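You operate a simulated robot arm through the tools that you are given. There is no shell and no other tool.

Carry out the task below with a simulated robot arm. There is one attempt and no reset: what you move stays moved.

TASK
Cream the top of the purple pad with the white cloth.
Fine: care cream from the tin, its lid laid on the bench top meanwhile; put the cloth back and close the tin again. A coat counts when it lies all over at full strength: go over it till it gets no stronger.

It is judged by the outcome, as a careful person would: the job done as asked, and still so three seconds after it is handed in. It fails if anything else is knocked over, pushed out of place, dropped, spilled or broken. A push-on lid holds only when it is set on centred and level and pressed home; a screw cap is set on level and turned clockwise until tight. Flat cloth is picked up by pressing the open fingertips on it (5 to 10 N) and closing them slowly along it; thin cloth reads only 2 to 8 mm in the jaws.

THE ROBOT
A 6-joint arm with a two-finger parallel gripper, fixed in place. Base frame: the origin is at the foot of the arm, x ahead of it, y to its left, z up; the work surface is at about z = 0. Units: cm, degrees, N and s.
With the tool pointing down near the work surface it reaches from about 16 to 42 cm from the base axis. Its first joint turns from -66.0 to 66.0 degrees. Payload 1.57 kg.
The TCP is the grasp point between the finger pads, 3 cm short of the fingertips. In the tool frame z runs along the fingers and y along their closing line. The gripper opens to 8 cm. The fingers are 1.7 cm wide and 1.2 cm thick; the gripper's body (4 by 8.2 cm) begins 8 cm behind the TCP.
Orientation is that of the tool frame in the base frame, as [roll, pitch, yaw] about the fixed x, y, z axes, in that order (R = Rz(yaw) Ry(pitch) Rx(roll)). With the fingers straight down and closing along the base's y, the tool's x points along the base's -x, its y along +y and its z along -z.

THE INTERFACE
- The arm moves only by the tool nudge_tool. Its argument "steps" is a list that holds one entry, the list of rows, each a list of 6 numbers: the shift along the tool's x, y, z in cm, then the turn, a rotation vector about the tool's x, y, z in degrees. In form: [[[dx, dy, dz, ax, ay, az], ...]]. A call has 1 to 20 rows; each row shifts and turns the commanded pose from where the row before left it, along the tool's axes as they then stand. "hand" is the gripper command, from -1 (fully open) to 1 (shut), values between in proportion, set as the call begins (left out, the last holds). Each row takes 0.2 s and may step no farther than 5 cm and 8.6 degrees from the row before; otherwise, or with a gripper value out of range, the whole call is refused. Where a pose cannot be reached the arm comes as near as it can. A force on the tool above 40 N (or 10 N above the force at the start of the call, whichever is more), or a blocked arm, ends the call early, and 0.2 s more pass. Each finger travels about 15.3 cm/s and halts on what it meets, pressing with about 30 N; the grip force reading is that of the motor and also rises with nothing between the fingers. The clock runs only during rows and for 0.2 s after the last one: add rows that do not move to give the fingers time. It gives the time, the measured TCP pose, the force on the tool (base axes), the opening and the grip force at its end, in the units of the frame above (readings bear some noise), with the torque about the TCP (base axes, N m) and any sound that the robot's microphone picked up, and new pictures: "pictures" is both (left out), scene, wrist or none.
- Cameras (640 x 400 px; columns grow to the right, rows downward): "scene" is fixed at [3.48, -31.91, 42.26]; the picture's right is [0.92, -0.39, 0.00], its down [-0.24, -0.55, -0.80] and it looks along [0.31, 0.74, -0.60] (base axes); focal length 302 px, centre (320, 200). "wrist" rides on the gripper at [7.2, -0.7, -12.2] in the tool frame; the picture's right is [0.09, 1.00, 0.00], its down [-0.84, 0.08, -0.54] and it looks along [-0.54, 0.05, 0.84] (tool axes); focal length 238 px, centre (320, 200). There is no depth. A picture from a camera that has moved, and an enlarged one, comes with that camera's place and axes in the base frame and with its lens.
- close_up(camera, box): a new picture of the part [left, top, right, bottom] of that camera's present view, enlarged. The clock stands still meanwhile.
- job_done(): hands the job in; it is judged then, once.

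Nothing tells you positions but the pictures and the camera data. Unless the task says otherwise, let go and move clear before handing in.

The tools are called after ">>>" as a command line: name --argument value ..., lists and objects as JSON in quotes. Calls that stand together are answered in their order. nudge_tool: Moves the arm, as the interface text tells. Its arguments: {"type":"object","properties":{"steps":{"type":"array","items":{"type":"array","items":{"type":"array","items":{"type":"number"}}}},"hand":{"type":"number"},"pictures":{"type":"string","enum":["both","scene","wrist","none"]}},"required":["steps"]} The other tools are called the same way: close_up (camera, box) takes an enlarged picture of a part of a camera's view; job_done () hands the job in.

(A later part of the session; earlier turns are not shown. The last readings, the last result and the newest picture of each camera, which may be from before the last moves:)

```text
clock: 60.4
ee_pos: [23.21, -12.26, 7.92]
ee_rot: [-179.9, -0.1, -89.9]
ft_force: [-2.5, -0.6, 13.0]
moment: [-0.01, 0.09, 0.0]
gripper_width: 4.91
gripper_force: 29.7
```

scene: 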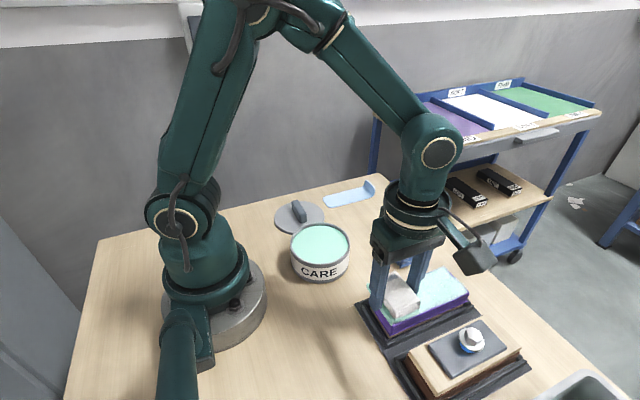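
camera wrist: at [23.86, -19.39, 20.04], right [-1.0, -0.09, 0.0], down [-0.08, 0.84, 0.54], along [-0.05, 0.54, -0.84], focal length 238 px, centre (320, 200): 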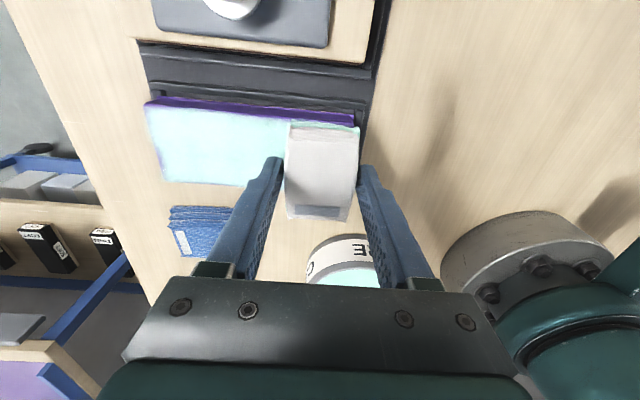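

>>> nudge_tool --steps '[[[0, 0.3, 0, 0, 0, 0], [0.3, 0, 0, 0, 0, 0], [0.3, 0, 0, 0, 0, 0], [0.3, 0, 0, 0, 0, 0], [0.2, 0, 0, 0, 0, 0], [0, -0.4, 0, 0, 0, 0], [0, -0.5, 0, 0, 0, 0], [0, -0.5, -0.01, 0, 0, 0], [0, -0.5, -0.01, 0, 0, 0], [0, -0.5, -0.01, 0, 0, 0], [0, 0, 0, 0, 0, 0]]]' --pictures "none"

>>> close_up --camera "wrist" --box '[200, 60, 440, 220]'

>>> close_up --camera "scene" --box '[340, 210, 500, 340]'

```text
clock: 61.9
ee_pos: [23.06, -13.27, 7.81]
ee_rot: [179.5, 0.1, -89.9]
ft_force: [-2.0, 2.2, 9.3]
moment: [-0.08, -0.06, -0.01]
gripper_width: 4.91
gripper_force: 30.3
stopped in row 7: the force on the tool passed its limit at 42 N (the readings are from after the stop); the commanded pose is now the measured one
```

```text
2.50 times, centred on (320, 140) of wrist
camera zoom: at [23.73, -20.49, 19.96], right [-1.0, -0.09, 0.01], down [-0.07, 0.84, 0.54], along [-0.06, 0.54, -0.84], focal length 596 px, centre (320, 350)
```

zoom: 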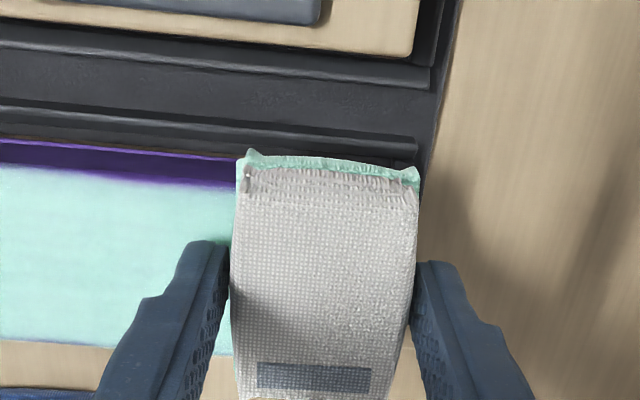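

```text
3.08 times, centred on (420, 275) of scene
camera zoom: at [3.48, -31.91, 42.26], right [0.92, -0.39, 0.0], down [-0.24, -0.55, -0.8], along [0.31, 0.74, -0.6], focal length 931 px, centre (12, -31)
```

zoom: 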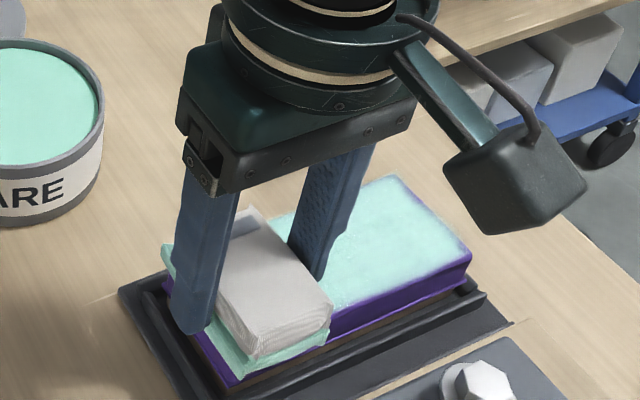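

>>> nudge_tool --steps '[[[0, 0, -0.05, 0, 0, 0], [0, 0, 0, 0.5, 0, 0], [0, 0, 0, 0, 0, 0]]]' --pictures "none"

```text
clock: 62.6
ee_pos: [22.95, -13.33, 7.85]
ee_rot: [-180.0, 0.0, -89.9]
ft_force: [-1.2, -0.1, -0.4]
moment: [0.01, 0.02, 0.02]
gripper_width: 4.89
gripper_force: 30.1
```

>>> nudge_tool --steps '[[[0, 0, 0.02, 0, 0, 0], [0, 0, 0, 0, 0, 0]]]' --pictures "none"

>>> nudge_tool --steps '[[[0, 0, 0.02, 0, 0, 0], [0, 0, 0, 0, 0, 0]]]' --pictures "none"

```text
clock: 63.2
ee_pos: [22.99, -13.39, 7.88]
ee_rot: [-180.0, 0.1, -89.8]
ft_force: [0.7, -0.5, 1.0]
moment: [-0.03, 0.04, 0.02]
gripper_width: 4.86
gripper_force: 29.9
```

```text
clock: 63.9
ee_pos: [22.89, -13.36, 7.83]
ee_rot: [179.9, 0.0, -89.9]
ft_force: [-0.8, 0.1, 8.1]
moment: [-0.08, 0.11, 0.0]
gripper_width: 4.89
gripper_force: 30.3
```

Contact is back at 8 N. I'll stroke along the -y side to just past the far end.

>>> nudge_tool --steps '[[[0, -0.4, 0, 0, 0, 0], [0, -0.6, 0, 0, 0, 0], [0, -0.6, 0, 0, 0, 0], [0, -0.6, 0, 0, 0, 0], [0, -0.6, 0, 0, 0, 0], [0, -0.6, 0, 0, 0, 0], [0, -0.6, 0, 0, 0, 0], [0, -0.6, 0, 0, 0, 0], [0, -0.6, 0, 0, 0, 0], [0, -0.6, 0, 0, 0, 0], [0, -0.6, 0, 0, 0, 0], [0, -0.6, 0, 0, 0, 0], [0, -0.6, 0, 0, 0, 0], [0, -0.6, 0, 0, 0, 0], [0, -0.6, 0, 0, 0, 0], [0, -0.6, 0, 0, 0, 0], [0, 0, 0, 0, 0, 0]]]'

>>> close_up --camera "wrist" --box '[250, 60, 490, 220]'

>>> close_up --camera "scene" --box '[340, 210, 500, 340]'

```text
clock: 67.5
ee_pos: [32.11, -13.21, 7.91]
ee_rot: [-180.0, 0.0, -89.9]
ft_force: [-2.7, 0.3, 7.4]
moment: [-0.07, 0.08, 0.0]
gripper_width: 4.89
gripper_force: 30.5
camera wrist: at [33.0, -20.46, 19.93], right [-1.0, -0.09, 0.0], down [-0.08, 0.84, 0.54], along [-0.05, 0.54, -0.84], focal length 238 px, centre (320, 200)
```

scene: 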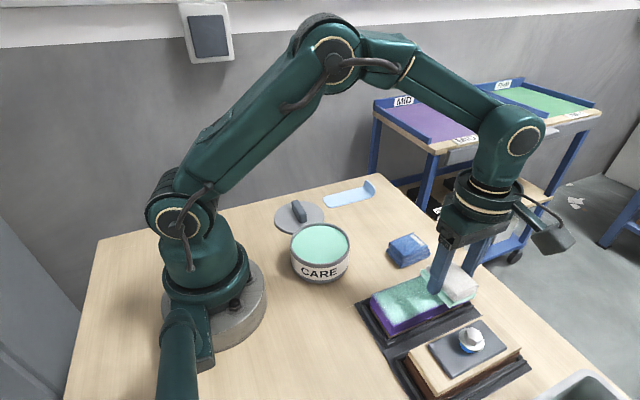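
wrist: 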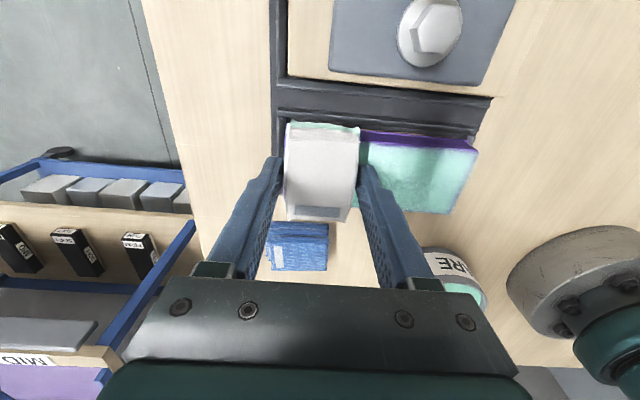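

```text
2.50 times, centred on (370, 140) of wrist
camera zoom: at [33.0, -20.46, 19.93], right [-1.0, -0.09, 0.0], down [-0.08, 0.84, 0.54], along [-0.05, 0.54, -0.84], focal length 596 px, centre (195, 350)
```

zoom: 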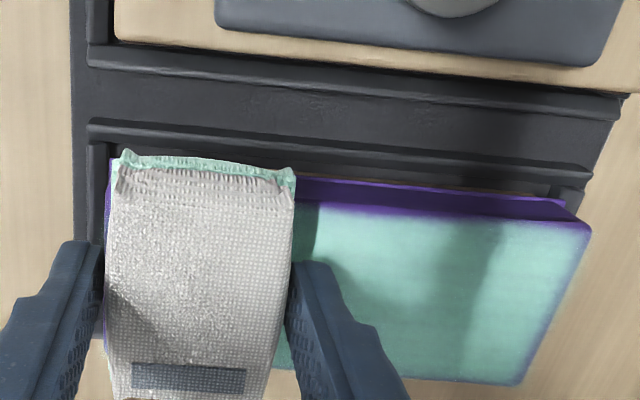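

```text
3.08 times, centred on (420, 275) of scene
camera zoom: at [3.48, -31.91, 42.26], right [0.92, -0.39, 0.0], down [-0.24, -0.55, -0.8], along [0.31, 0.74, -0.6], focal length 931 px, centre (12, -31)
```

zoom: 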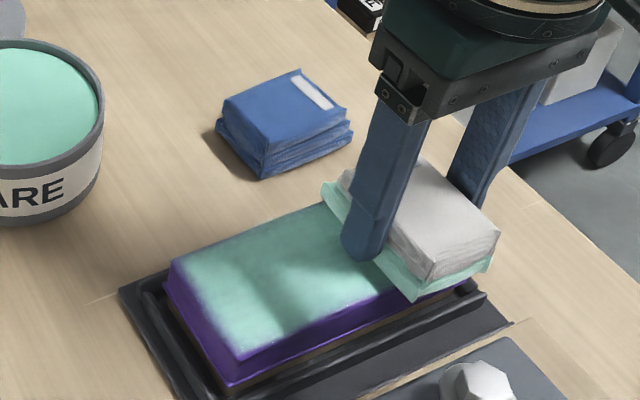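

The strip along the near end and far end still shows purple, since the contact patch is a bit smaller than the cloth. I'll overrun the far end and sweep across there.

>>> nudge_tool --steps '[[[0, -0.4, 0, 0, 0, 0], [0, -0.4, 0, 0, 0, 0], [0, -0.3, 0, 0, 0, 0], [-0.4, 0, 0, 0, 0, 0], [-0.4, 0, 0, 0, 0, 0], [-0.4, 0, 0, 0, 0, 0], [-0.3, 0, 0, 0, 0, 0], [0.4, 0, 0, 0, 0, 0], [0.4, 0, 0, 0, 0, 0], [0, 0, 0, 0, 0, 0]]]'

>>> close_up --camera "wrist" --box '[250, 60, 490, 220]'

>>> close_up --camera "scene" --box '[340, 210, 500, 340]'

```text
clock: 69.7
ee_pos: [33.46, -12.57, 7.86]
ee_rot: [180.0, 0.0, -89.9]
ft_force: [0.5, 0.1, -1.4]
moment: [-0.01, 0.02, 0.04]
gripper_width: 4.87
gripper_force: 30.1
camera wrist: at [34.12, -19.78, 19.94], right [-1.0, -0.09, 0.0], down [-0.08, 0.84, 0.54], along [-0.05, 0.54, -0.84], focal length 238 px, centre (320, 200)
```

scene: 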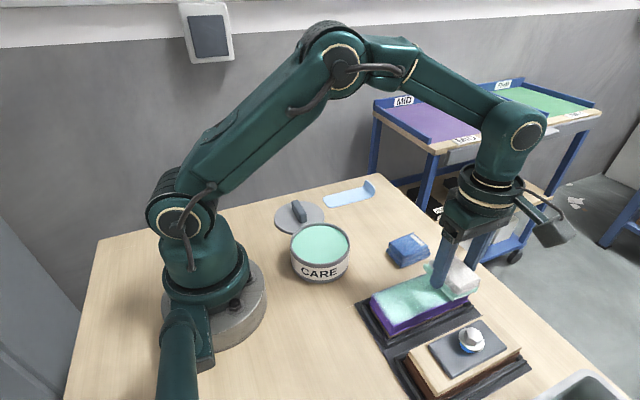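
wrist: 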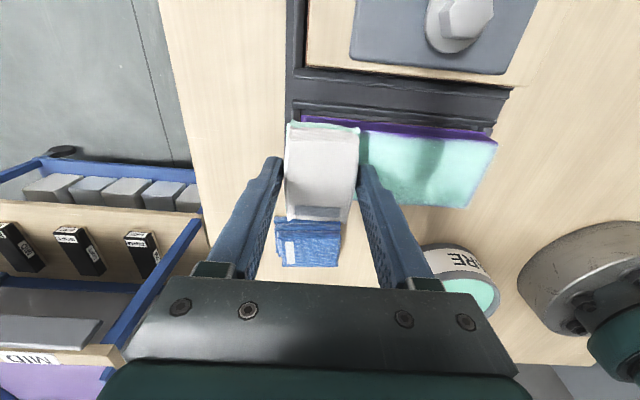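

```text
2.50 times, centred on (370, 140) of wrist
camera zoom: at [34.12, -19.78, 19.94], right [-1.0, -0.09, 0.0], down [-0.08, 0.84, 0.54], along [-0.05, 0.54, -0.84], focal length 596 px, centre (195, 350)
```

zoom: 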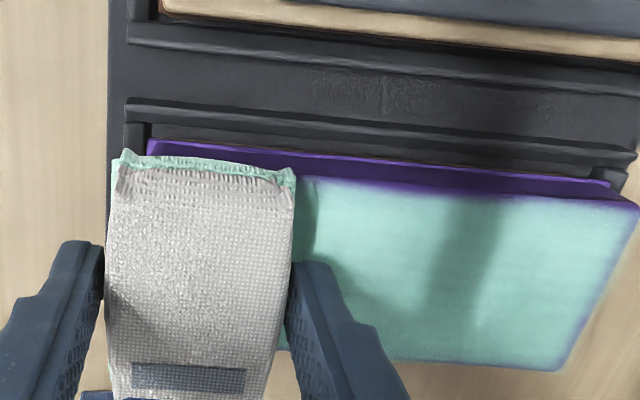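

```text
3.08 times, centred on (420, 275) of scene
camera zoom: at [3.48, -31.91, 42.26], right [0.92, -0.39, 0.0], down [-0.24, -0.55, -0.8], along [0.31, 0.74, -0.6], focal length 931 px, centre (12, -31)
```

zoom: 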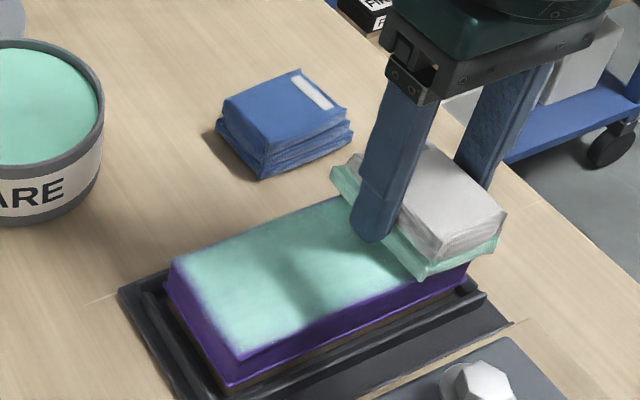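

>>> nudge_tool --steps '[[[0, 0, 0.03, 0, 0, 0], [0, 0, 0, 0, 0, 0]]]' --pictures "none"

>>> nudge_tool --steps '[[[0, 0, 0.02, 0, 0, 0], [0, 0, 0, 0, 0, 0]]]' --pictures "none"

```text
clock: 70.2
ee_pos: [33.49, -12.63, 7.83]
ee_rot: [-180.0, 0.1, -89.9]
ft_force: [-0.9, -0.1, 0.7]
moment: [0.01, 0.02, -0.01]
gripper_width: 4.9
gripper_force: 30.1
```

```text
clock: 70.8
ee_pos: [33.46, -12.64, 7.79]
ee_rot: [179.9, 0.1, -89.8]
ft_force: [-0.7, 0.0, 2.9]
moment: [0.01, 0.05, 0.0]
gripper_width: 4.9
gripper_force: 30.3
```

>>> nudge_tool --steps '[[[0, 0, 0.02, 0, 0, 0], [0, 0, 0, 0, 0, 0], [-0.3, 0, 0, 0, 0, 0], [-0.3, 0, 0, 0, 0, 0], [0.3, 0, 0, 0, 0, 0], [0.3, 0, 0, 0, 0, 0], [0.3, 0, 0, 0, 0, 0], [0.3, 0, 0, 0, 0, 0], [0.2, 0, 0, 0, 0, 0], [0, 0, 0, 0, 0, 0]]]' --pictures "none"

```text
clock: 73.0
ee_pos: [33.57, -13.36, 7.84]
ee_rot: [-179.9, 0.2, -89.9]
ft_force: [0.7, 8.8, 17.8]
moment: [0.4, 0.05, -0.09]
gripper_width: 4.91
gripper_force: 30.4
```

>>> nudge_tool --steps '[[[-0.2, 0, -0.01, 0, 0, 0], [-0.2, 0.3, -0.01, 0, 0, 0], [0, 0.6, 0, 0, 0, 0], [0, 0.6, 0, 0, 0, 0], [0, 0.6, 0, 0, 0, 0], [0, 0.6, 0, 0, 0, 0], [0, 0.6, 0, 0, 0, 0], [0, 0.6, 0, 0, 0, 0], [0, 0.6, 0, 0, 0, 0], [0, 0.6, 0, 0, 0, 0], [0, 0.6, 0, 0, 0, 0], [0, 0.6, 0, 0, 0, 0], [0, 0.6, 0, 0, 0, 0], [0, 0.6, 0, 0, 0, 0], [0, 0.6, 0, 0, 0, 0], [0, 0.6, 0, 0, 0, 0], [0, 0.6, 0, 0, 0, 0], [0, 0.6, 0, 0, 0, 0], [0, 0.4, 0, 0, 0, 0], [0, 0, 0, 0, 0, 0]]]'

>>> close_up --camera "wrist" --box '[150, 60, 390, 220]'

>>> close_up --camera "scene" --box '[340, 210, 500, 340]'

```text
clock: 77.2
ee_pos: [23.12, -12.94, 7.72]
ee_rot: [-180.0, 0.1, -89.9]
ft_force: [1.5, 0.2, 2.2]
moment: [-0.04, -0.08, 0.04]
gripper_width: 4.88
gripper_force: 30.3
camera wrist: at [23.78, -20.18, 19.89], right [-1.0, -0.09, 0.0], down [-0.08, 0.84, 0.54], along [-0.05, 0.54, -0.84], focal length 238 px, centre (320, 200)
```

scene: 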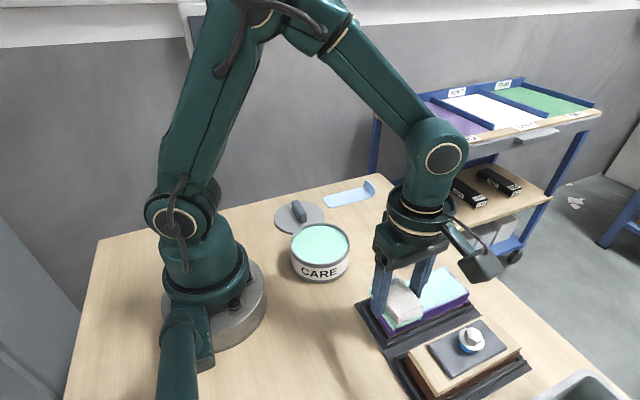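
wrist: 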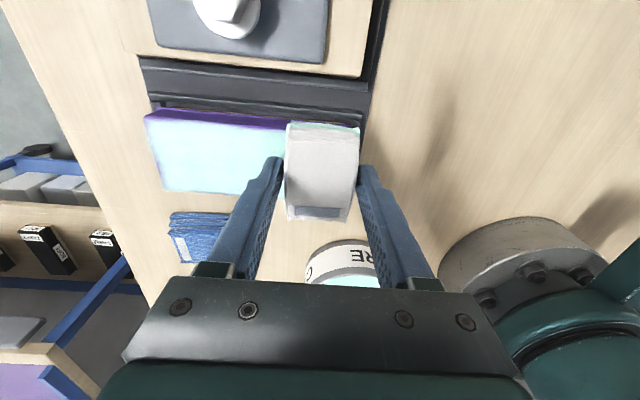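

```text
2.50 times, centred on (270, 140) of wrist
camera zoom: at [23.78, -20.18, 19.89], right [-1.0, -0.09, 0.0], down [-0.08, 0.84, 0.54], along [-0.05, 0.54, -0.84], focal length 596 px, centre (445, 350)
```

zoom: 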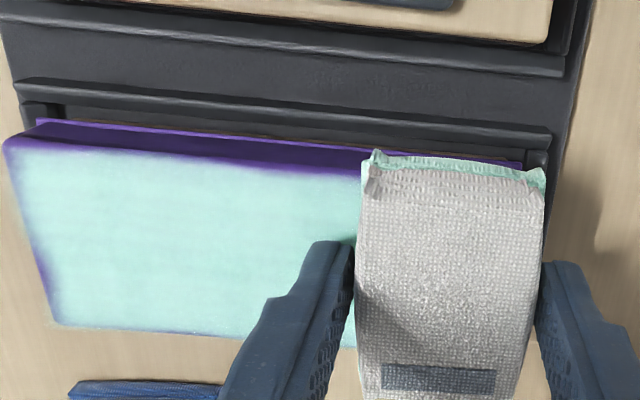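

```text
3.08 times, centred on (420, 275) of scene
camera zoom: at [3.48, -31.91, 42.26], right [0.92, -0.39, 0.0], down [-0.24, -0.55, -0.8], along [0.31, 0.74, -0.6], focal length 931 px, centre (12, -31)
```

zoom: 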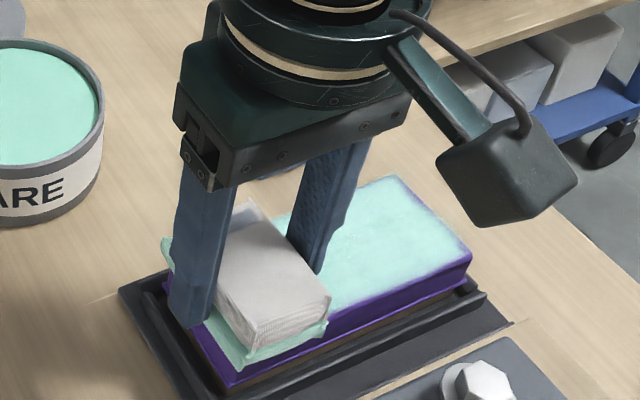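

The main field is well coated. Now I'll work the near end with a light overhang, sweeping across it.

>>> nudge_tool --steps '[[[0, 0, 0.02, 0, 0, 0], [0, 0.3, 0, 0, 0, 0], [0, 0.3, 0, 0, 0, 0], [0, 0.2, 0, 0, 0, 0], [0, 0, 0, 0, 0, 0]]]' --pictures "none"

```text
clock: 78.5
ee_pos: [22.39, -12.97, 7.76]
ee_rot: [-179.9, 0.1, -89.9]
ft_force: [3.6, 0.1, 6.0]
moment: [0.02, -0.07, -0.05]
gripper_width: 4.88
gripper_force: 30.4
```

>>> nudge_tool --steps '[[[0.25, 0, 0, 0, 0, 0], [0.25, 0, 0, 0, 0, 0], [-0.3, 0, 0, 0, 0, 0], [-0.3, 0, 0, 0, 0, 0], [-0.3, 0, 0, 0, 0, 0], [-0.3, 0, 0, 0, 0, 0], [-0.2, 0, 0, 0, 0, 0], [0.3, 0, 0, 0, 0, 0], [0.3, 0, 0, 0, 0, 0], [0, 0, 0, 0, 0, 0]]]'

>>> close_up --camera "scene" --box '[340, 210, 500, 340]'

```text
clock: 80.7
ee_pos: [22.28, -12.73, 7.74]
ee_rot: [180.0, 0.1, -90.0]
ft_force: [-0.3, 1.2, 3.0]
moment: [0.06, 0.0, 0.03]
gripper_width: 4.86
gripper_force: 30.4
camera wrist: at [22.99, -19.89, 19.88], right [-1.0, -0.09, 0.0], down [-0.08, 0.84, 0.54], along [-0.05, 0.54, -0.84], focal length 238 px, centre (320, 200)
```

scene: 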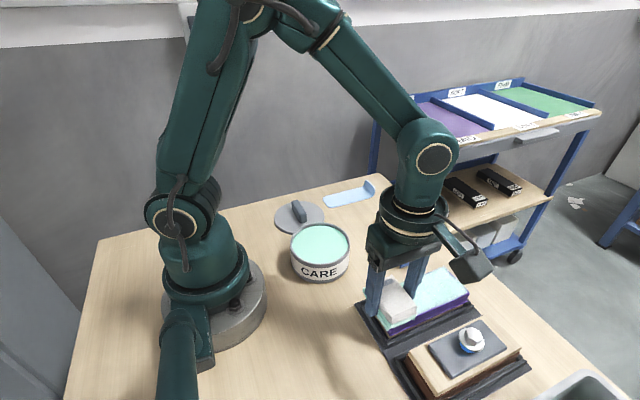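
wrist: 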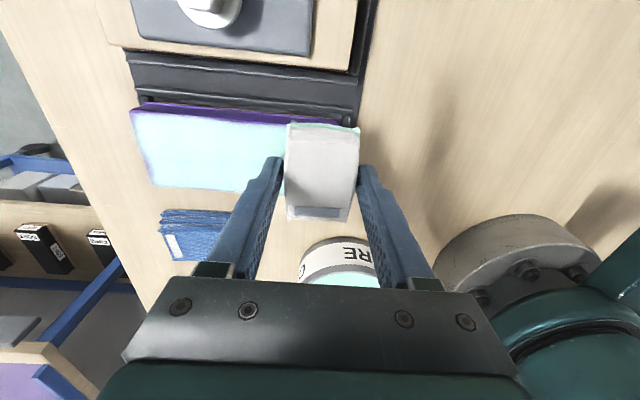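

```text
3.08 times, centred on (420, 275) of scene
camera zoom: at [3.48, -31.91, 42.26], right [0.92, -0.39, 0.0], down [-0.24, -0.55, -0.8], along [0.31, 0.74, -0.6], focal length 931 px, centre (12, -31)
```

zoom: 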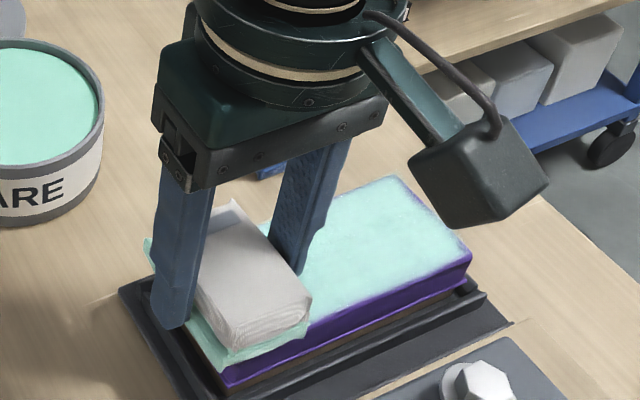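

I'll lift clear to inspect the whole coat.

>>> nudge_tool --steps '[[[0, 0, -0.5, 0, 0, 0], [0, 0, -1.5, 0, 0, 0], [0, 0, -2.5, 0, 0, 0], [0, 0, -2.5, 0, 0, 0], [-2, 0, 0, 0, 0, 0], [-3, 0, 0, 0, 0, 0], [-3, 0, 0, 0, 0, 0], [0, 0, 0, 0, 0, 0]]]'

>>> close_up --camera "scene" --box '[350, 250, 490, 350]'

>>> close_up --camera "wrist" --box '[100, 0, 380, 180]'

```text
clock: 82.5
ee_pos: [22.37, -4.62, 14.87]
ee_rot: [-180.0, 0.0, -90.1]
ft_force: [0.2, -0.4, -1.4]
moment: [0.01, -0.02, 0.0]
gripper_width: 4.91
gripper_force: 30.1
camera wrist: at [22.97, -11.88, 26.92], right [-1.0, -0.09, 0.0], down [-0.08, 0.84, 0.54], along [-0.05, 0.54, -0.84], focal length 238 px, centre (320, 200)
```

scene: 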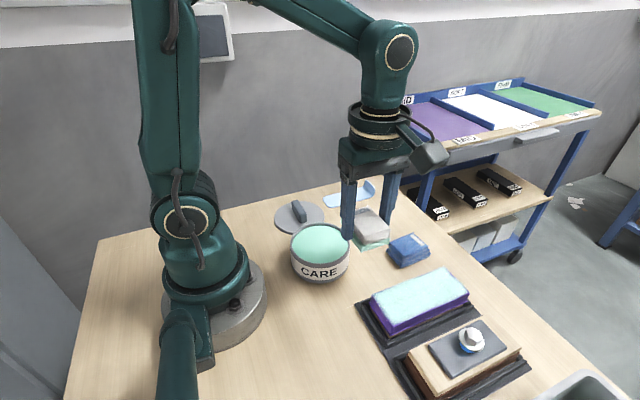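
wrist: 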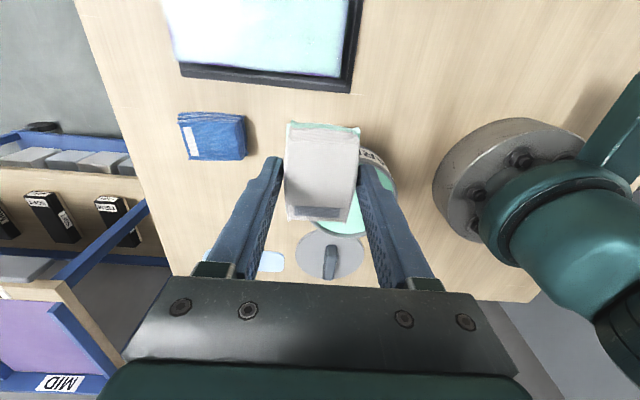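

```text
4.00 times, centred on (420, 300) of scene
camera zoom: at [3.48, -31.91, 42.26], right [0.92, -0.39, 0.0], down [-0.24, -0.55, -0.8], along [0.31, 0.74, -0.6], focal length 1210 px, centre (-80, -200)
```

zoom: 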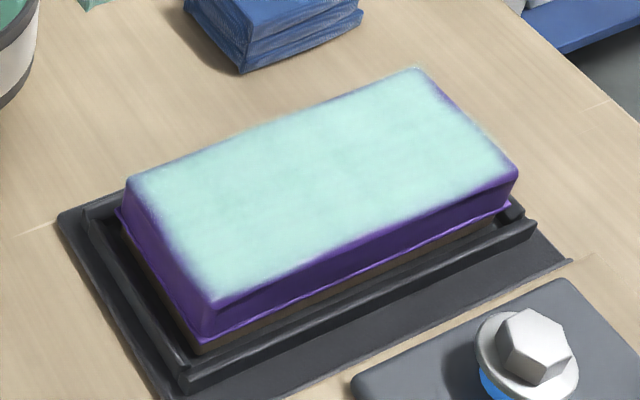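

```text
2.22 times, centred on (240, 90) of wrist
camera zoom: at [22.97, -11.88, 26.92], right [-1.0, -0.09, 0.0], down [-0.08, 0.84, 0.54], along [-0.05, 0.54, -0.84], focal length 530 px, centre (498, 444)
```

zoom: 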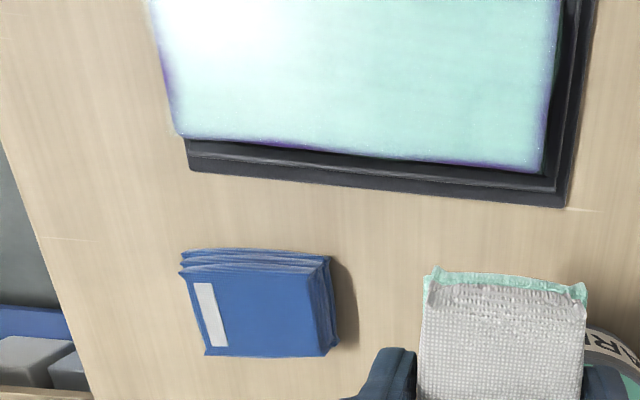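

Coverage is almost complete, with thin purple left at the outer edges (-y edge, near-left corner and far end). I'll go back with lanes that overrun those edges.

>>> nudge_tool --steps '[[[2.5, -0.3, 0, 0, 0, 0], [3, -0.3, 0, 0, 0, 0], [3, -0.3, 0, 0, 0, 0], [0, 0, 2.5, 0, 0, 0], [0, 0, 2.5, 0, 0, 0], [0, 0, 1.2, 0, 0, 0], [0, 0, 0.5, 0, 0, 0], [0, 0, 0.1, 0, 0, 0], [0, 0, 0, 0, 0, 0]]]' --pictures "none"

>>> nudge_tool --steps '[[[0, 0, 0.05, 0, 0, 0], [0, 0, 0.05, 0, 0, 0], [0, 0, 0, 0, 0, 0]]]' --pictures "none"

```text
clock: 84.5
ee_pos: [23.19, -13.18, 7.88]
ee_rot: [180.0, 0.2, -89.9]
ft_force: [0.4, -0.2, -0.4]
moment: [0.01, -0.02, 0.04]
gripper_width: 4.88
gripper_force: 29.7
```

```text
clock: 85.2
ee_pos: [23.21, -13.19, 7.82]
ee_rot: [-180.0, 0.1, -89.8]
ft_force: [-0.8, 0.2, 0.6]
moment: [0.03, 0.03, 0.0]
gripper_width: 4.88
gripper_force: 30.4
```

>>> nudge_tool --steps '[[[0, 0, 0.03, 0, 0, 0], [0, 0, 0.02, 0, 0, 0], [0, 0, 0, 0, 0, 0]]]' --pictures "none"

```text
clock: 86.0
ee_pos: [23.3, -13.18, 7.83]
ee_rot: [-180.0, 0.0, -89.9]
ft_force: [-0.2, 1.0, -0.6]
moment: [-0.01, 0.0, -0.02]
gripper_width: 4.86
gripper_force: 29.7
```

>>> nudge_tool --steps '[[[0, 0, 0.03, 0, 0, 0], [0, 0, 0, 0, 0, 0]]]' --pictures "none"

>>> nudge_tool --steps '[[[0, 0, 0.03, 0, 0, 0], [0, 0, 0, 0, 0, 0]]]' --pictures "none"

```text
clock: 86.7
ee_pos: [23.32, -13.17, 7.74]
ee_rot: [179.9, 0.1, -90.0]
ft_force: [0.0, -0.4, -0.1]
moment: [0.0, 0.0, -0.01]
gripper_width: 4.89
gripper_force: 30.2
```

```text
clock: 87.2
ee_pos: [23.5, -13.3, 7.8]
ee_rot: [179.9, 0.1, -89.8]
ft_force: [-0.6, 0.8, 5.0]
moment: [0.08, 0.08, 0.03]
gripper_width: 4.9
gripper_force: 30.1
```

>>> nudge_tool --steps '[[[0, 0.3, 0.01, 0, 0, 0], [0.2, 0.3, 0, 0, 0, 0], [0.25, 0.3, 0, 0, 0, 0], [0.25, 0.1, 0, 0, 0, 0], [0, 0, 0, 0, 0, 0]]]' --pictures "none"

>>> close_up --camera "wrist" --box '[200, 60, 440, 220]'

```text
clock: 88.5
ee_pos: [22.21, -13.88, 7.81]
ee_rot: [-180.0, 0.1, -89.9]
ft_force: [1.8, 7.3, 16.3]
moment: [0.34, -0.17, 0.04]
gripper_width: 4.87
gripper_force: 30.0
```

```text
2.50 times, centred on (320, 140) of wrist
camera zoom: at [22.95, -21.09, 19.85], right [-1.0, -0.09, 0.0], down [-0.08, 0.84, 0.54], along [-0.05, 0.54, -0.84], focal length 596 px, centre (320, 350)
```

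zoom: 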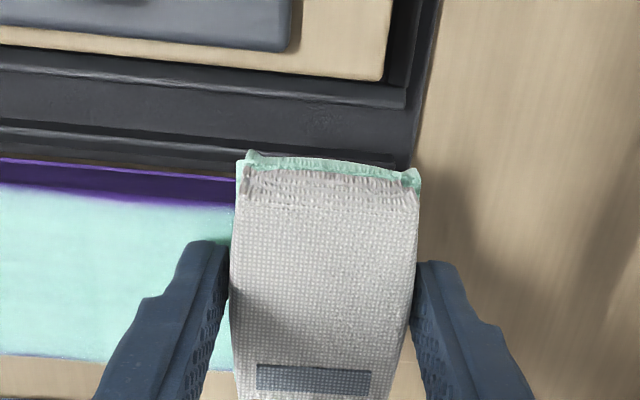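

Contact is good at about 16 N. I'll ease off slightly and stroke the full length along the -y edge, overrunning the far end.

>>> nudge_tool --steps '[[[0, -0.3, -0.01, 0, 0, 0], [0, -0.6, 0, 0, 0, 0], [0, -0.6, 0, 0, 0, 0], [0, -0.6, 0, 0, 0, 0], [0, -0.6, 0, 0, 0, 0], [0, -0.6, 0, 0, 0, 0], [0, -0.6, 0, 0, 0, 0], [0, -0.6, 0, 0, 0, 0], [0, -0.6, 0, 0, 0, 0], [0, -0.6, 0, 0, 0, 0], [0, -0.6, 0, 0, 0, 0], [0, -0.6, 0, 0, 0, 0], [0, -0.6, 0, 0, 0, 0], [0, -0.6, 0, 0, 0, 0], [0, -0.6, 0, 0, 0, 0], [0, -0.6, 0, 0, 0, 0], [0, -0.6, 0, 0, 0, 0], [0, -0.6, 0, 0, 0, 0], [0, -0.6, 0, 0, 0, 0], [0, 0, 0, 0, 0, 0]]]' --pictures "scene"

>>> close_up --camera "wrist" --box '[250, 60, 490, 220]'

>>> close_up --camera "scene" --box '[350, 230, 510, 350]'

```text
clock: 92.7
ee_pos: [33.37, -13.92, 7.84]
ee_rot: [-180.0, 0.1, -89.8]
ft_force: [-1.3, 0.2, 0.8]
moment: [-0.03, 0.03, -0.01]
gripper_width: 4.9
gripper_force: 29.9
```

scene: 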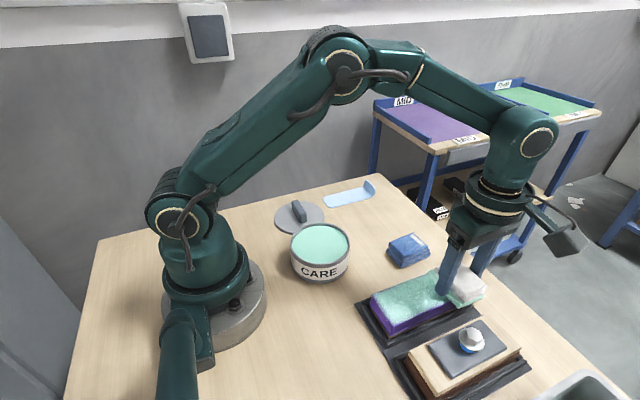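

```text
2.50 times, centred on (370, 140) of wrist
camera zoom: at [34.02, -21.08, 19.86], right [-1.0, -0.09, 0.0], down [-0.08, 0.84, 0.54], along [-0.05, 0.54, -0.84], focal length 596 px, centre (195, 350)
```

zoom: 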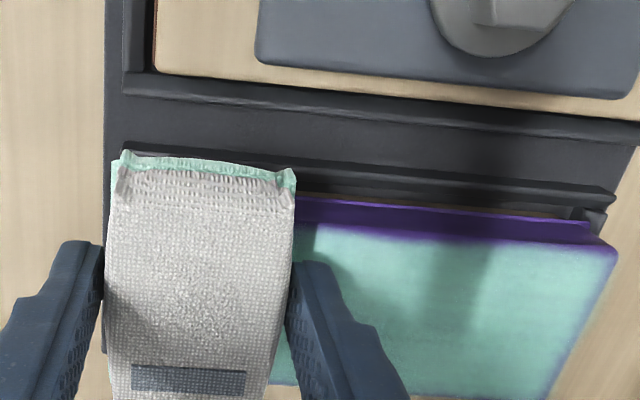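

```text
3.33 times, centred on (430, 290) of scene
camera zoom: at [3.48, -31.91, 42.26], right [0.92, -0.39, 0.0], down [-0.24, -0.55, -0.8], along [0.31, 0.74, -0.6], focal length 1008 px, centre (-47, -100)
```

zoom: 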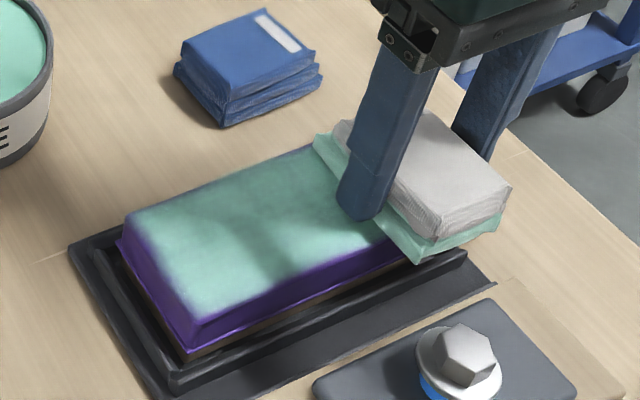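

>>> nudge_tool --steps '[[[0, 0, 0.03, 0, 0, 0], [0, 0, 0, 0, 0, 0]]]' --pictures "none"

>>> nudge_tool --steps '[[[0, 0, 0.02, 0, 0, 0], [0, 0, 0, 0, 0, 0]]]' --pictures "none"

```text
clock: 93.2
ee_pos: [33.3, -13.77, 7.71]
ee_rot: [-179.9, 0.2, -89.9]
ft_force: [0.1, 0.2, 0.9]
moment: [-0.03, 0.03, -0.02]
gripper_width: 4.88
gripper_force: 30.4
```

```text
clock: 93.8
ee_pos: [33.4, -13.81, 7.81]
ee_rot: [-179.9, 0.1, -89.9]
ft_force: [-0.4, 1.2, 7.2]
moment: [0.03, 0.12, 0.0]
gripper_width: 4.89
gripper_force: 29.6
```

>>> nudge_tool --steps '[[[0, -0.2, 0.01, 0, 0, 0], [0, -0.2, 0, 0, 0, 0], [-0.3, 0, 0, 0, 0, 0], [-0.3, 0, 0, 0, 0, 0], [-0.3, 0, 0, 0, 0, 0], [-0.3, 0, 0, 0, 0, 0], [0, 0, 0, 0, 0, 0]]]' --pictures "none"

```text
clock: 95.5
ee_pos: [33.72, -12.72, 7.77]
ee_rot: [-179.9, 0.2, -90.0]
ft_force: [-0.1, -5.1, 11.3]
moment: [-0.27, -0.01, 0.02]
gripper_width: 4.89
gripper_force: 29.8
```

>>> nudge_tool --steps '[[[-0.3, 0, 0, 0, 0, 0], [-0.3, 0, 0, 0, 0, 0], [-0.2, 0, 0, 0, 0, 0], [0.3, 0, 0, 0, 0, 0], [0.3, 0, 0, 0, 0, 0], [0.3, 0, 0, 0, 0, 0], [-0.3, 0, 0, 0, 0, 0], [-0.3, 0, 0, 0, 0, 0], [-0.3, 0, 0, 0, 0, 0], [0, 0, 0, 0, 0, 0]]]'

>>> close_up --camera "wrist" --box '[250, 60, 490, 220]'

```text
clock: 97.7
ee_pos: [33.74, -11.87, 7.74]
ee_rot: [-180.0, 0.0, -89.9]
ft_force: [0.4, -8.5, 13.8]
moment: [-0.28, 0.06, 0.06]
gripper_width: 4.9
gripper_force: 30.4
camera wrist: at [34.39, -19.08, 19.82], right [-1.0, -0.09, 0.0], down [-0.08, 0.84, 0.54], along [-0.05, 0.54, -0.84], focal length 238 px, centre (320, 200)
```

scene: 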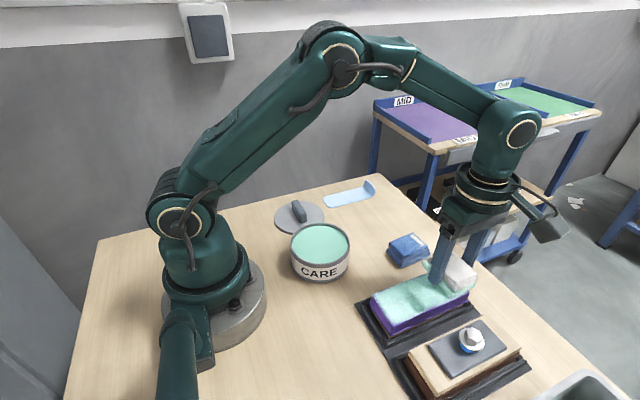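
wrist: 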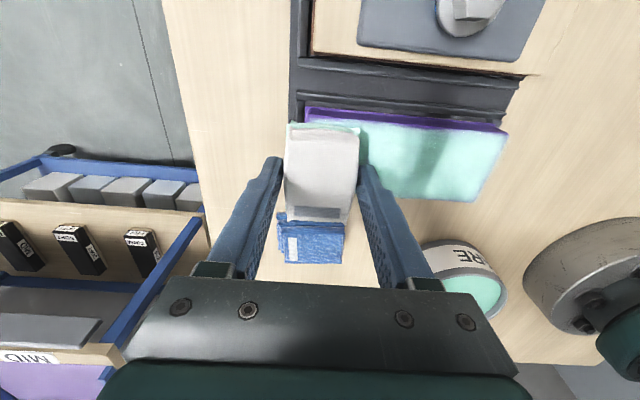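

```text
2.50 times, centred on (370, 140) of wrist
camera zoom: at [34.39, -19.08, 19.82], right [-1.0, -0.09, 0.0], down [-0.08, 0.84, 0.54], along [-0.05, 0.54, -0.84], focal length 596 px, centre (195, 350)
```

zoom: 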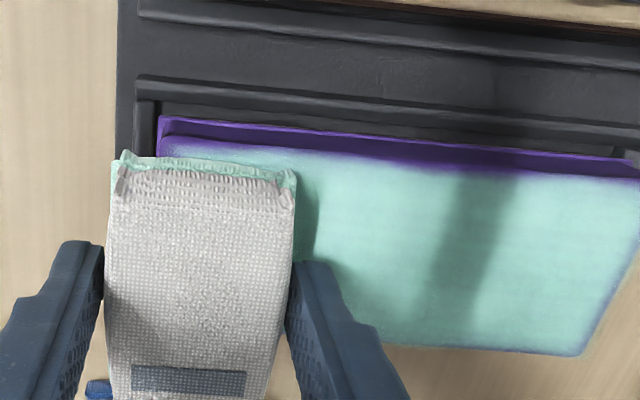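

Now the return stroke along the +y edge back to the near end.

>>> nudge_tool --steps '[[[0, 0.4, -0.01, 0, 0, 0], [0, 0.6, 0, 0, 0, 0], [0, 0.6, 0, 0, 0, 0], [0, 0.6, 0, 0, 0, 0], [0, 0.6, 0, 0, 0, 0], [0, 0.6, 0, 0, 0, 0], [0, 0.6, 0, 0, 0, 0], [0, 0.6, 0, 0, 0, 0], [0, 0.6, 0, 0, 0, 0], [0, 0.6, 0, 0, 0, 0], [0, 0.6, 0, 0, 0, 0], [0, 0.6, 0, 0, 0, 0], [0, 0.6, 0, 0, 0, 0], [0, 0.6, 0, 0, 0, 0], [0, 0.6, 0, 0, 0, 0], [0, 0.6, 0, 0, 0, 0], [0, 0.6, 0, 0, 0, 0], [0, 0.6, 0, 0, 0, 0], [0, 0.6, 0, 0, 0, 0], [0, 0, 0, 0, 0, 0]]]'

>>> close_up --camera "wrist" --box '[150, 60, 390, 220]'

>>> close_up --camera "scene" --box '[350, 230, 510, 350]'

```text
clock: 101.8
ee_pos: [22.52, -11.8, 7.68]
ee_rot: [-180.0, 0.2, -89.8]
ft_force: [3.0, 0.3, 4.9]
moment: [-0.03, -0.16, 0.02]
gripper_width: 4.87
gripper_force: 29.5
camera wrist: at [23.21, -19.09, 19.8], right [-1.0, -0.09, 0.0], down [-0.08, 0.84, 0.54], along [-0.05, 0.54, -0.84], focal length 238 px, centre (320, 200)
```

scene: 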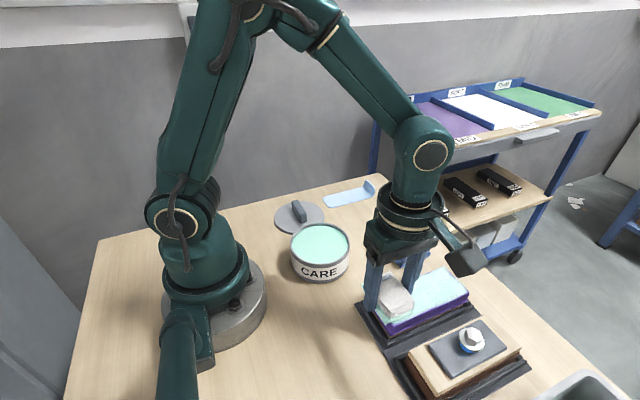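
wrist: 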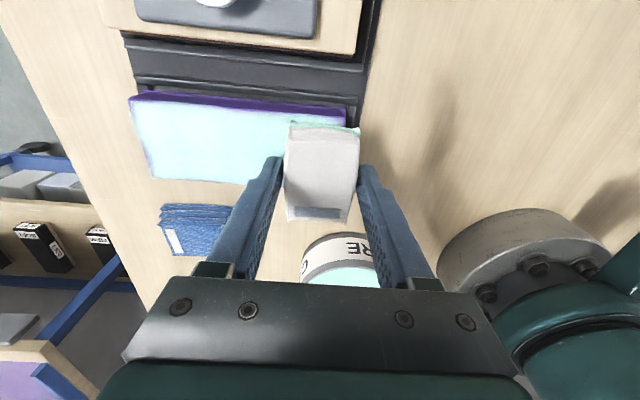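

```text
2.50 times, centred on (270, 140) of wrist
camera zoom: at [23.21, -19.09, 19.8], right [-1.0, -0.09, 0.0], down [-0.08, 0.84, 0.54], along [-0.05, 0.54, -0.84], focal length 596 px, centre (445, 350)
```

zoom: 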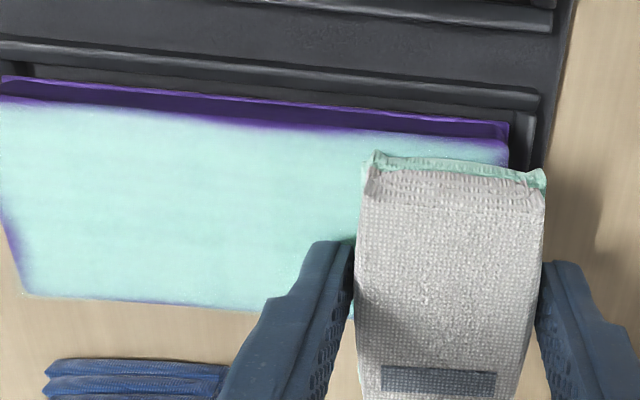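

```text
3.33 times, centred on (430, 290) of scene
camera zoom: at [3.48, -31.91, 42.26], right [0.92, -0.39, 0.0], down [-0.24, -0.55, -0.8], along [0.31, 0.74, -0.6], focal length 1008 px, centre (-47, -100)
```

zoom: 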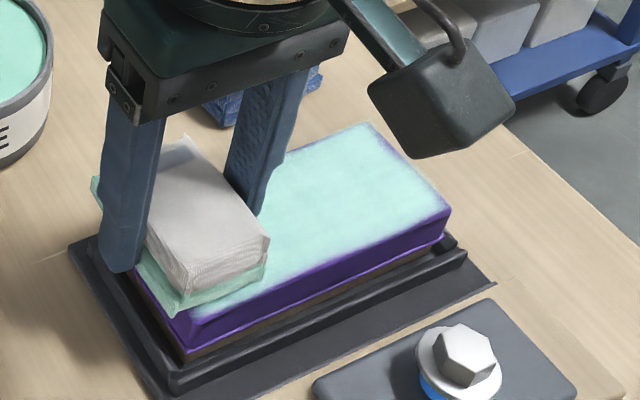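

>>> nudge_tool --steps '[[[0, 0.3, 0.01, 0, 0, 0], [0.3, 0.1, 0.01, 0, 0, 0], [0.3, 0, 0, 0, 0, 0], [0.3, 0, 0, 0, 0, 0], [0.3, 0, 0, 0, 0, 0], [0.3, 0, 0, 0, 0, 0], [0.3, 0, 0, 0, 0, 0], [0.2, 0, 0, 0, 0, 0], [0, 0, 0, 0, 0, 0]]]' --pictures "none"

```text
clock: 103.8
ee_pos: [22.16, -14.01, 7.81]
ee_rot: [180.0, -0.1, -89.8]
ft_force: [1.9, 4.4, 8.7]
moment: [0.11, -0.06, 0.02]
gripper_width: 4.87
gripper_force: 30.5
```

>>> nudge_tool --steps '[[[-0.3, 0, 0, 0, 0, 0], [-0.3, 0, 0, 0, 0, 0], [-0.3, 0, 0, 0, 0, 0], [-0.3, 0, 0, 0, 0, 0], [-0.3, 0, 0, 0, 0, 0], [-0.3, 0, 0, 0, 0, 0], [0.3, 0, 0, 0, 0, 0], [0.3, 0, 0, 0, 0, 0], [0.3, 0, 0, 0, 0, 0], [0.3, 0, 0, 0, 0, 0], [0.3, 0, 0, 0, 0, 0], [0, 0, 0, 0, 0, 0]]]' --pictures "none"

>>> nudge_tool --steps '[[[0, 0, -0.5, 0, 0, 0], [0, 0, -1.5, 0, 0, 0], [0, 0, -2.5, 0, 0, 0], [0, 0, -2.5, 0, 0, 0], [-2, 0, 0, 0, 0, 0], [-3, 0, 0, 0, 0, 0], [-3, 0, 0, 0, 0, 0], [0, 0, 0, 0, 0, 0]]]'

>>> close_up --camera "scene" --box '[350, 250, 490, 350]'

>>> close_up --camera "wrist" --box '[100, 0, 380, 180]'

```text
clock: 106.5
ee_pos: [22.08, -13.52, 7.74]
ee_rot: [-180.0, 0.1, -89.8]
ft_force: [0.2, 0.0, -0.5]
moment: [0.01, 0.03, 0.01]
gripper_width: 4.88
gripper_force: 30.4
```

```text
clock: 108.2
ee_pos: [22.23, -5.56, 14.78]
ee_rot: [180.0, 0.1, -90.0]
ft_force: [0.5, 0.7, -0.6]
moment: [0.0, -0.01, 0.02]
gripper_width: 4.91
gripper_force: 30.6
camera wrist: at [22.86, -12.75, 26.78], right [-1.0, -0.09, 0.0], down [-0.08, 0.84, 0.54], along [-0.05, 0.54, -0.84], focal length 238 px, centre (320, 200)
```

scene: 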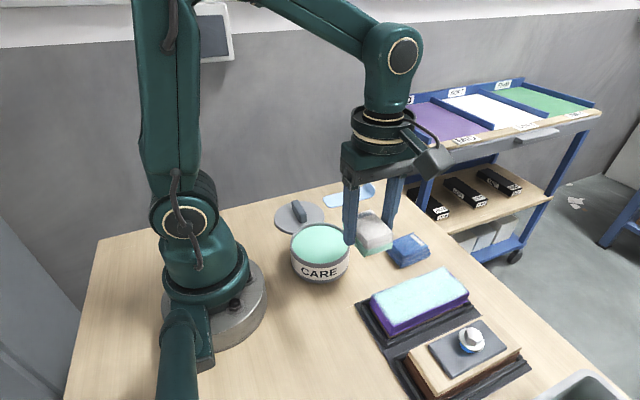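
wrist: 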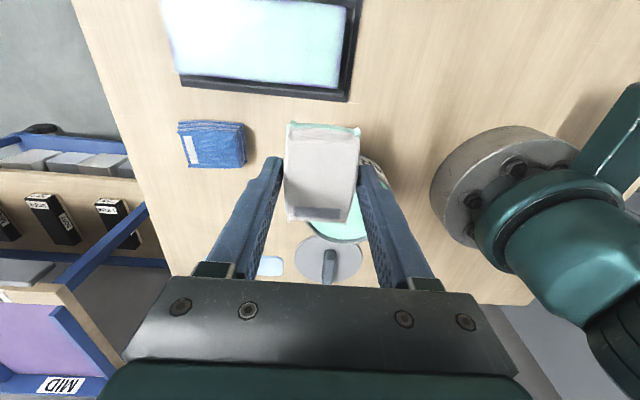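

```text
4.00 times, centred on (420, 300) of scene
camera zoom: at [3.48, -31.91, 42.26], right [0.92, -0.39, 0.0], down [-0.24, -0.55, -0.8], along [0.31, 0.74, -0.6], focal length 1210 px, centre (-80, -200)
```

zoom: 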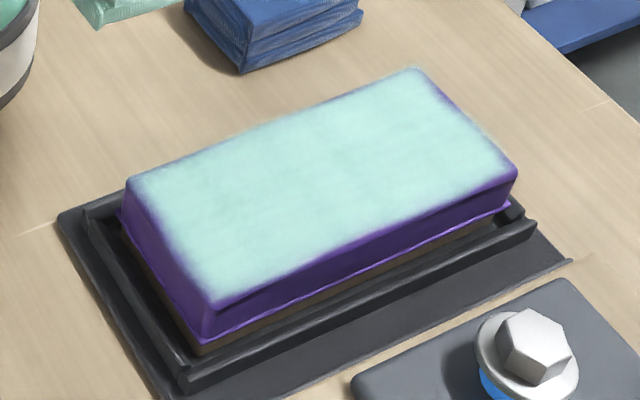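

```text
2.22 times, centred on (240, 90) of wrist
camera zoom: at [22.86, -12.75, 26.78], right [-1.0, -0.09, 0.0], down [-0.08, 0.84, 0.54], along [-0.05, 0.54, -0.84], focal length 530 px, centre (498, 444)
```

zoom: 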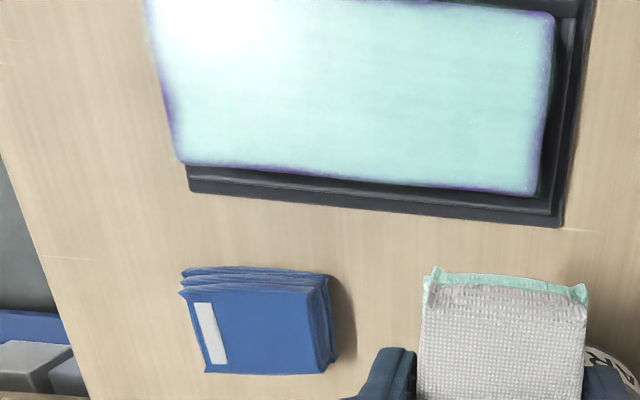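

>>> close_up --camera "scene" --box '[425, 260, 485, 310]'

>>> close_up --camera "scene" --box '[365, 280, 425, 335]'

>>> close_up --camera "wrist" --box '[155, 0, 365, 110]'

```text
8.00 times, centred on (455, 285) of scene
camera zoom: at [3.48, -31.91, 42.26], right [0.92, -0.39, 0.0], down [-0.24, -0.55, -0.8], along [0.31, 0.74, -0.6], focal length 2420 px, centre (-760, -480)
```

zoom: 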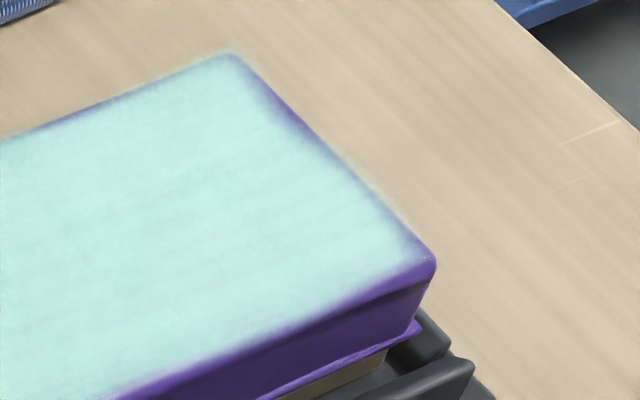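

```text
7.27 times, centred on (395, 308) of scene
camera zoom: at [3.48, -31.91, 42.26], right [0.92, -0.39, 0.0], down [-0.24, -0.55, -0.8], along [0.31, 0.74, -0.6], focal length 2200 px, centre (-226, -582)
```

zoom: 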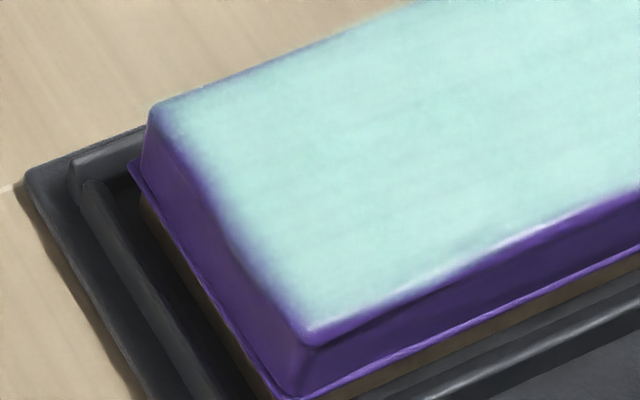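

```text
3.05 times, centred on (260, 55) of wrist
camera zoom: at [22.86, -12.75, 26.78], right [-1.0, -0.09, 0.0], down [-0.08, 0.84, 0.54], along [-0.05, 0.54, -0.84], focal length 726 px, centre (503, 642)
```

zoom: 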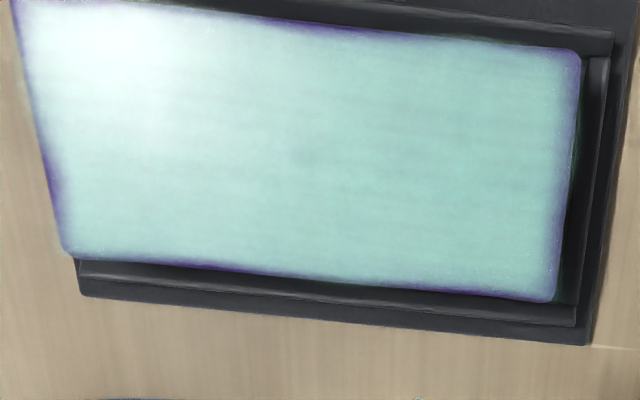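

>>> close_up --camera "scene" --box '[335, 190, 415, 270]'

```text
5.00 times, centred on (375, 230) of scene
camera zoom: at [3.48, -31.91, 42.26], right [0.92, -0.39, 0.0], down [-0.24, -0.55, -0.8], along [0.31, 0.74, -0.6], focal length 1512 px, centre (45, 50)
```

zoom: 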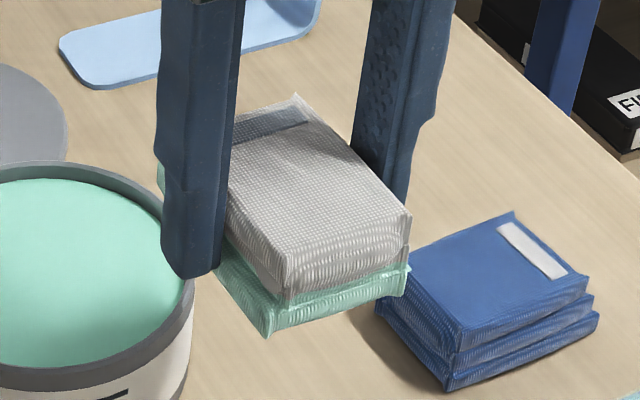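

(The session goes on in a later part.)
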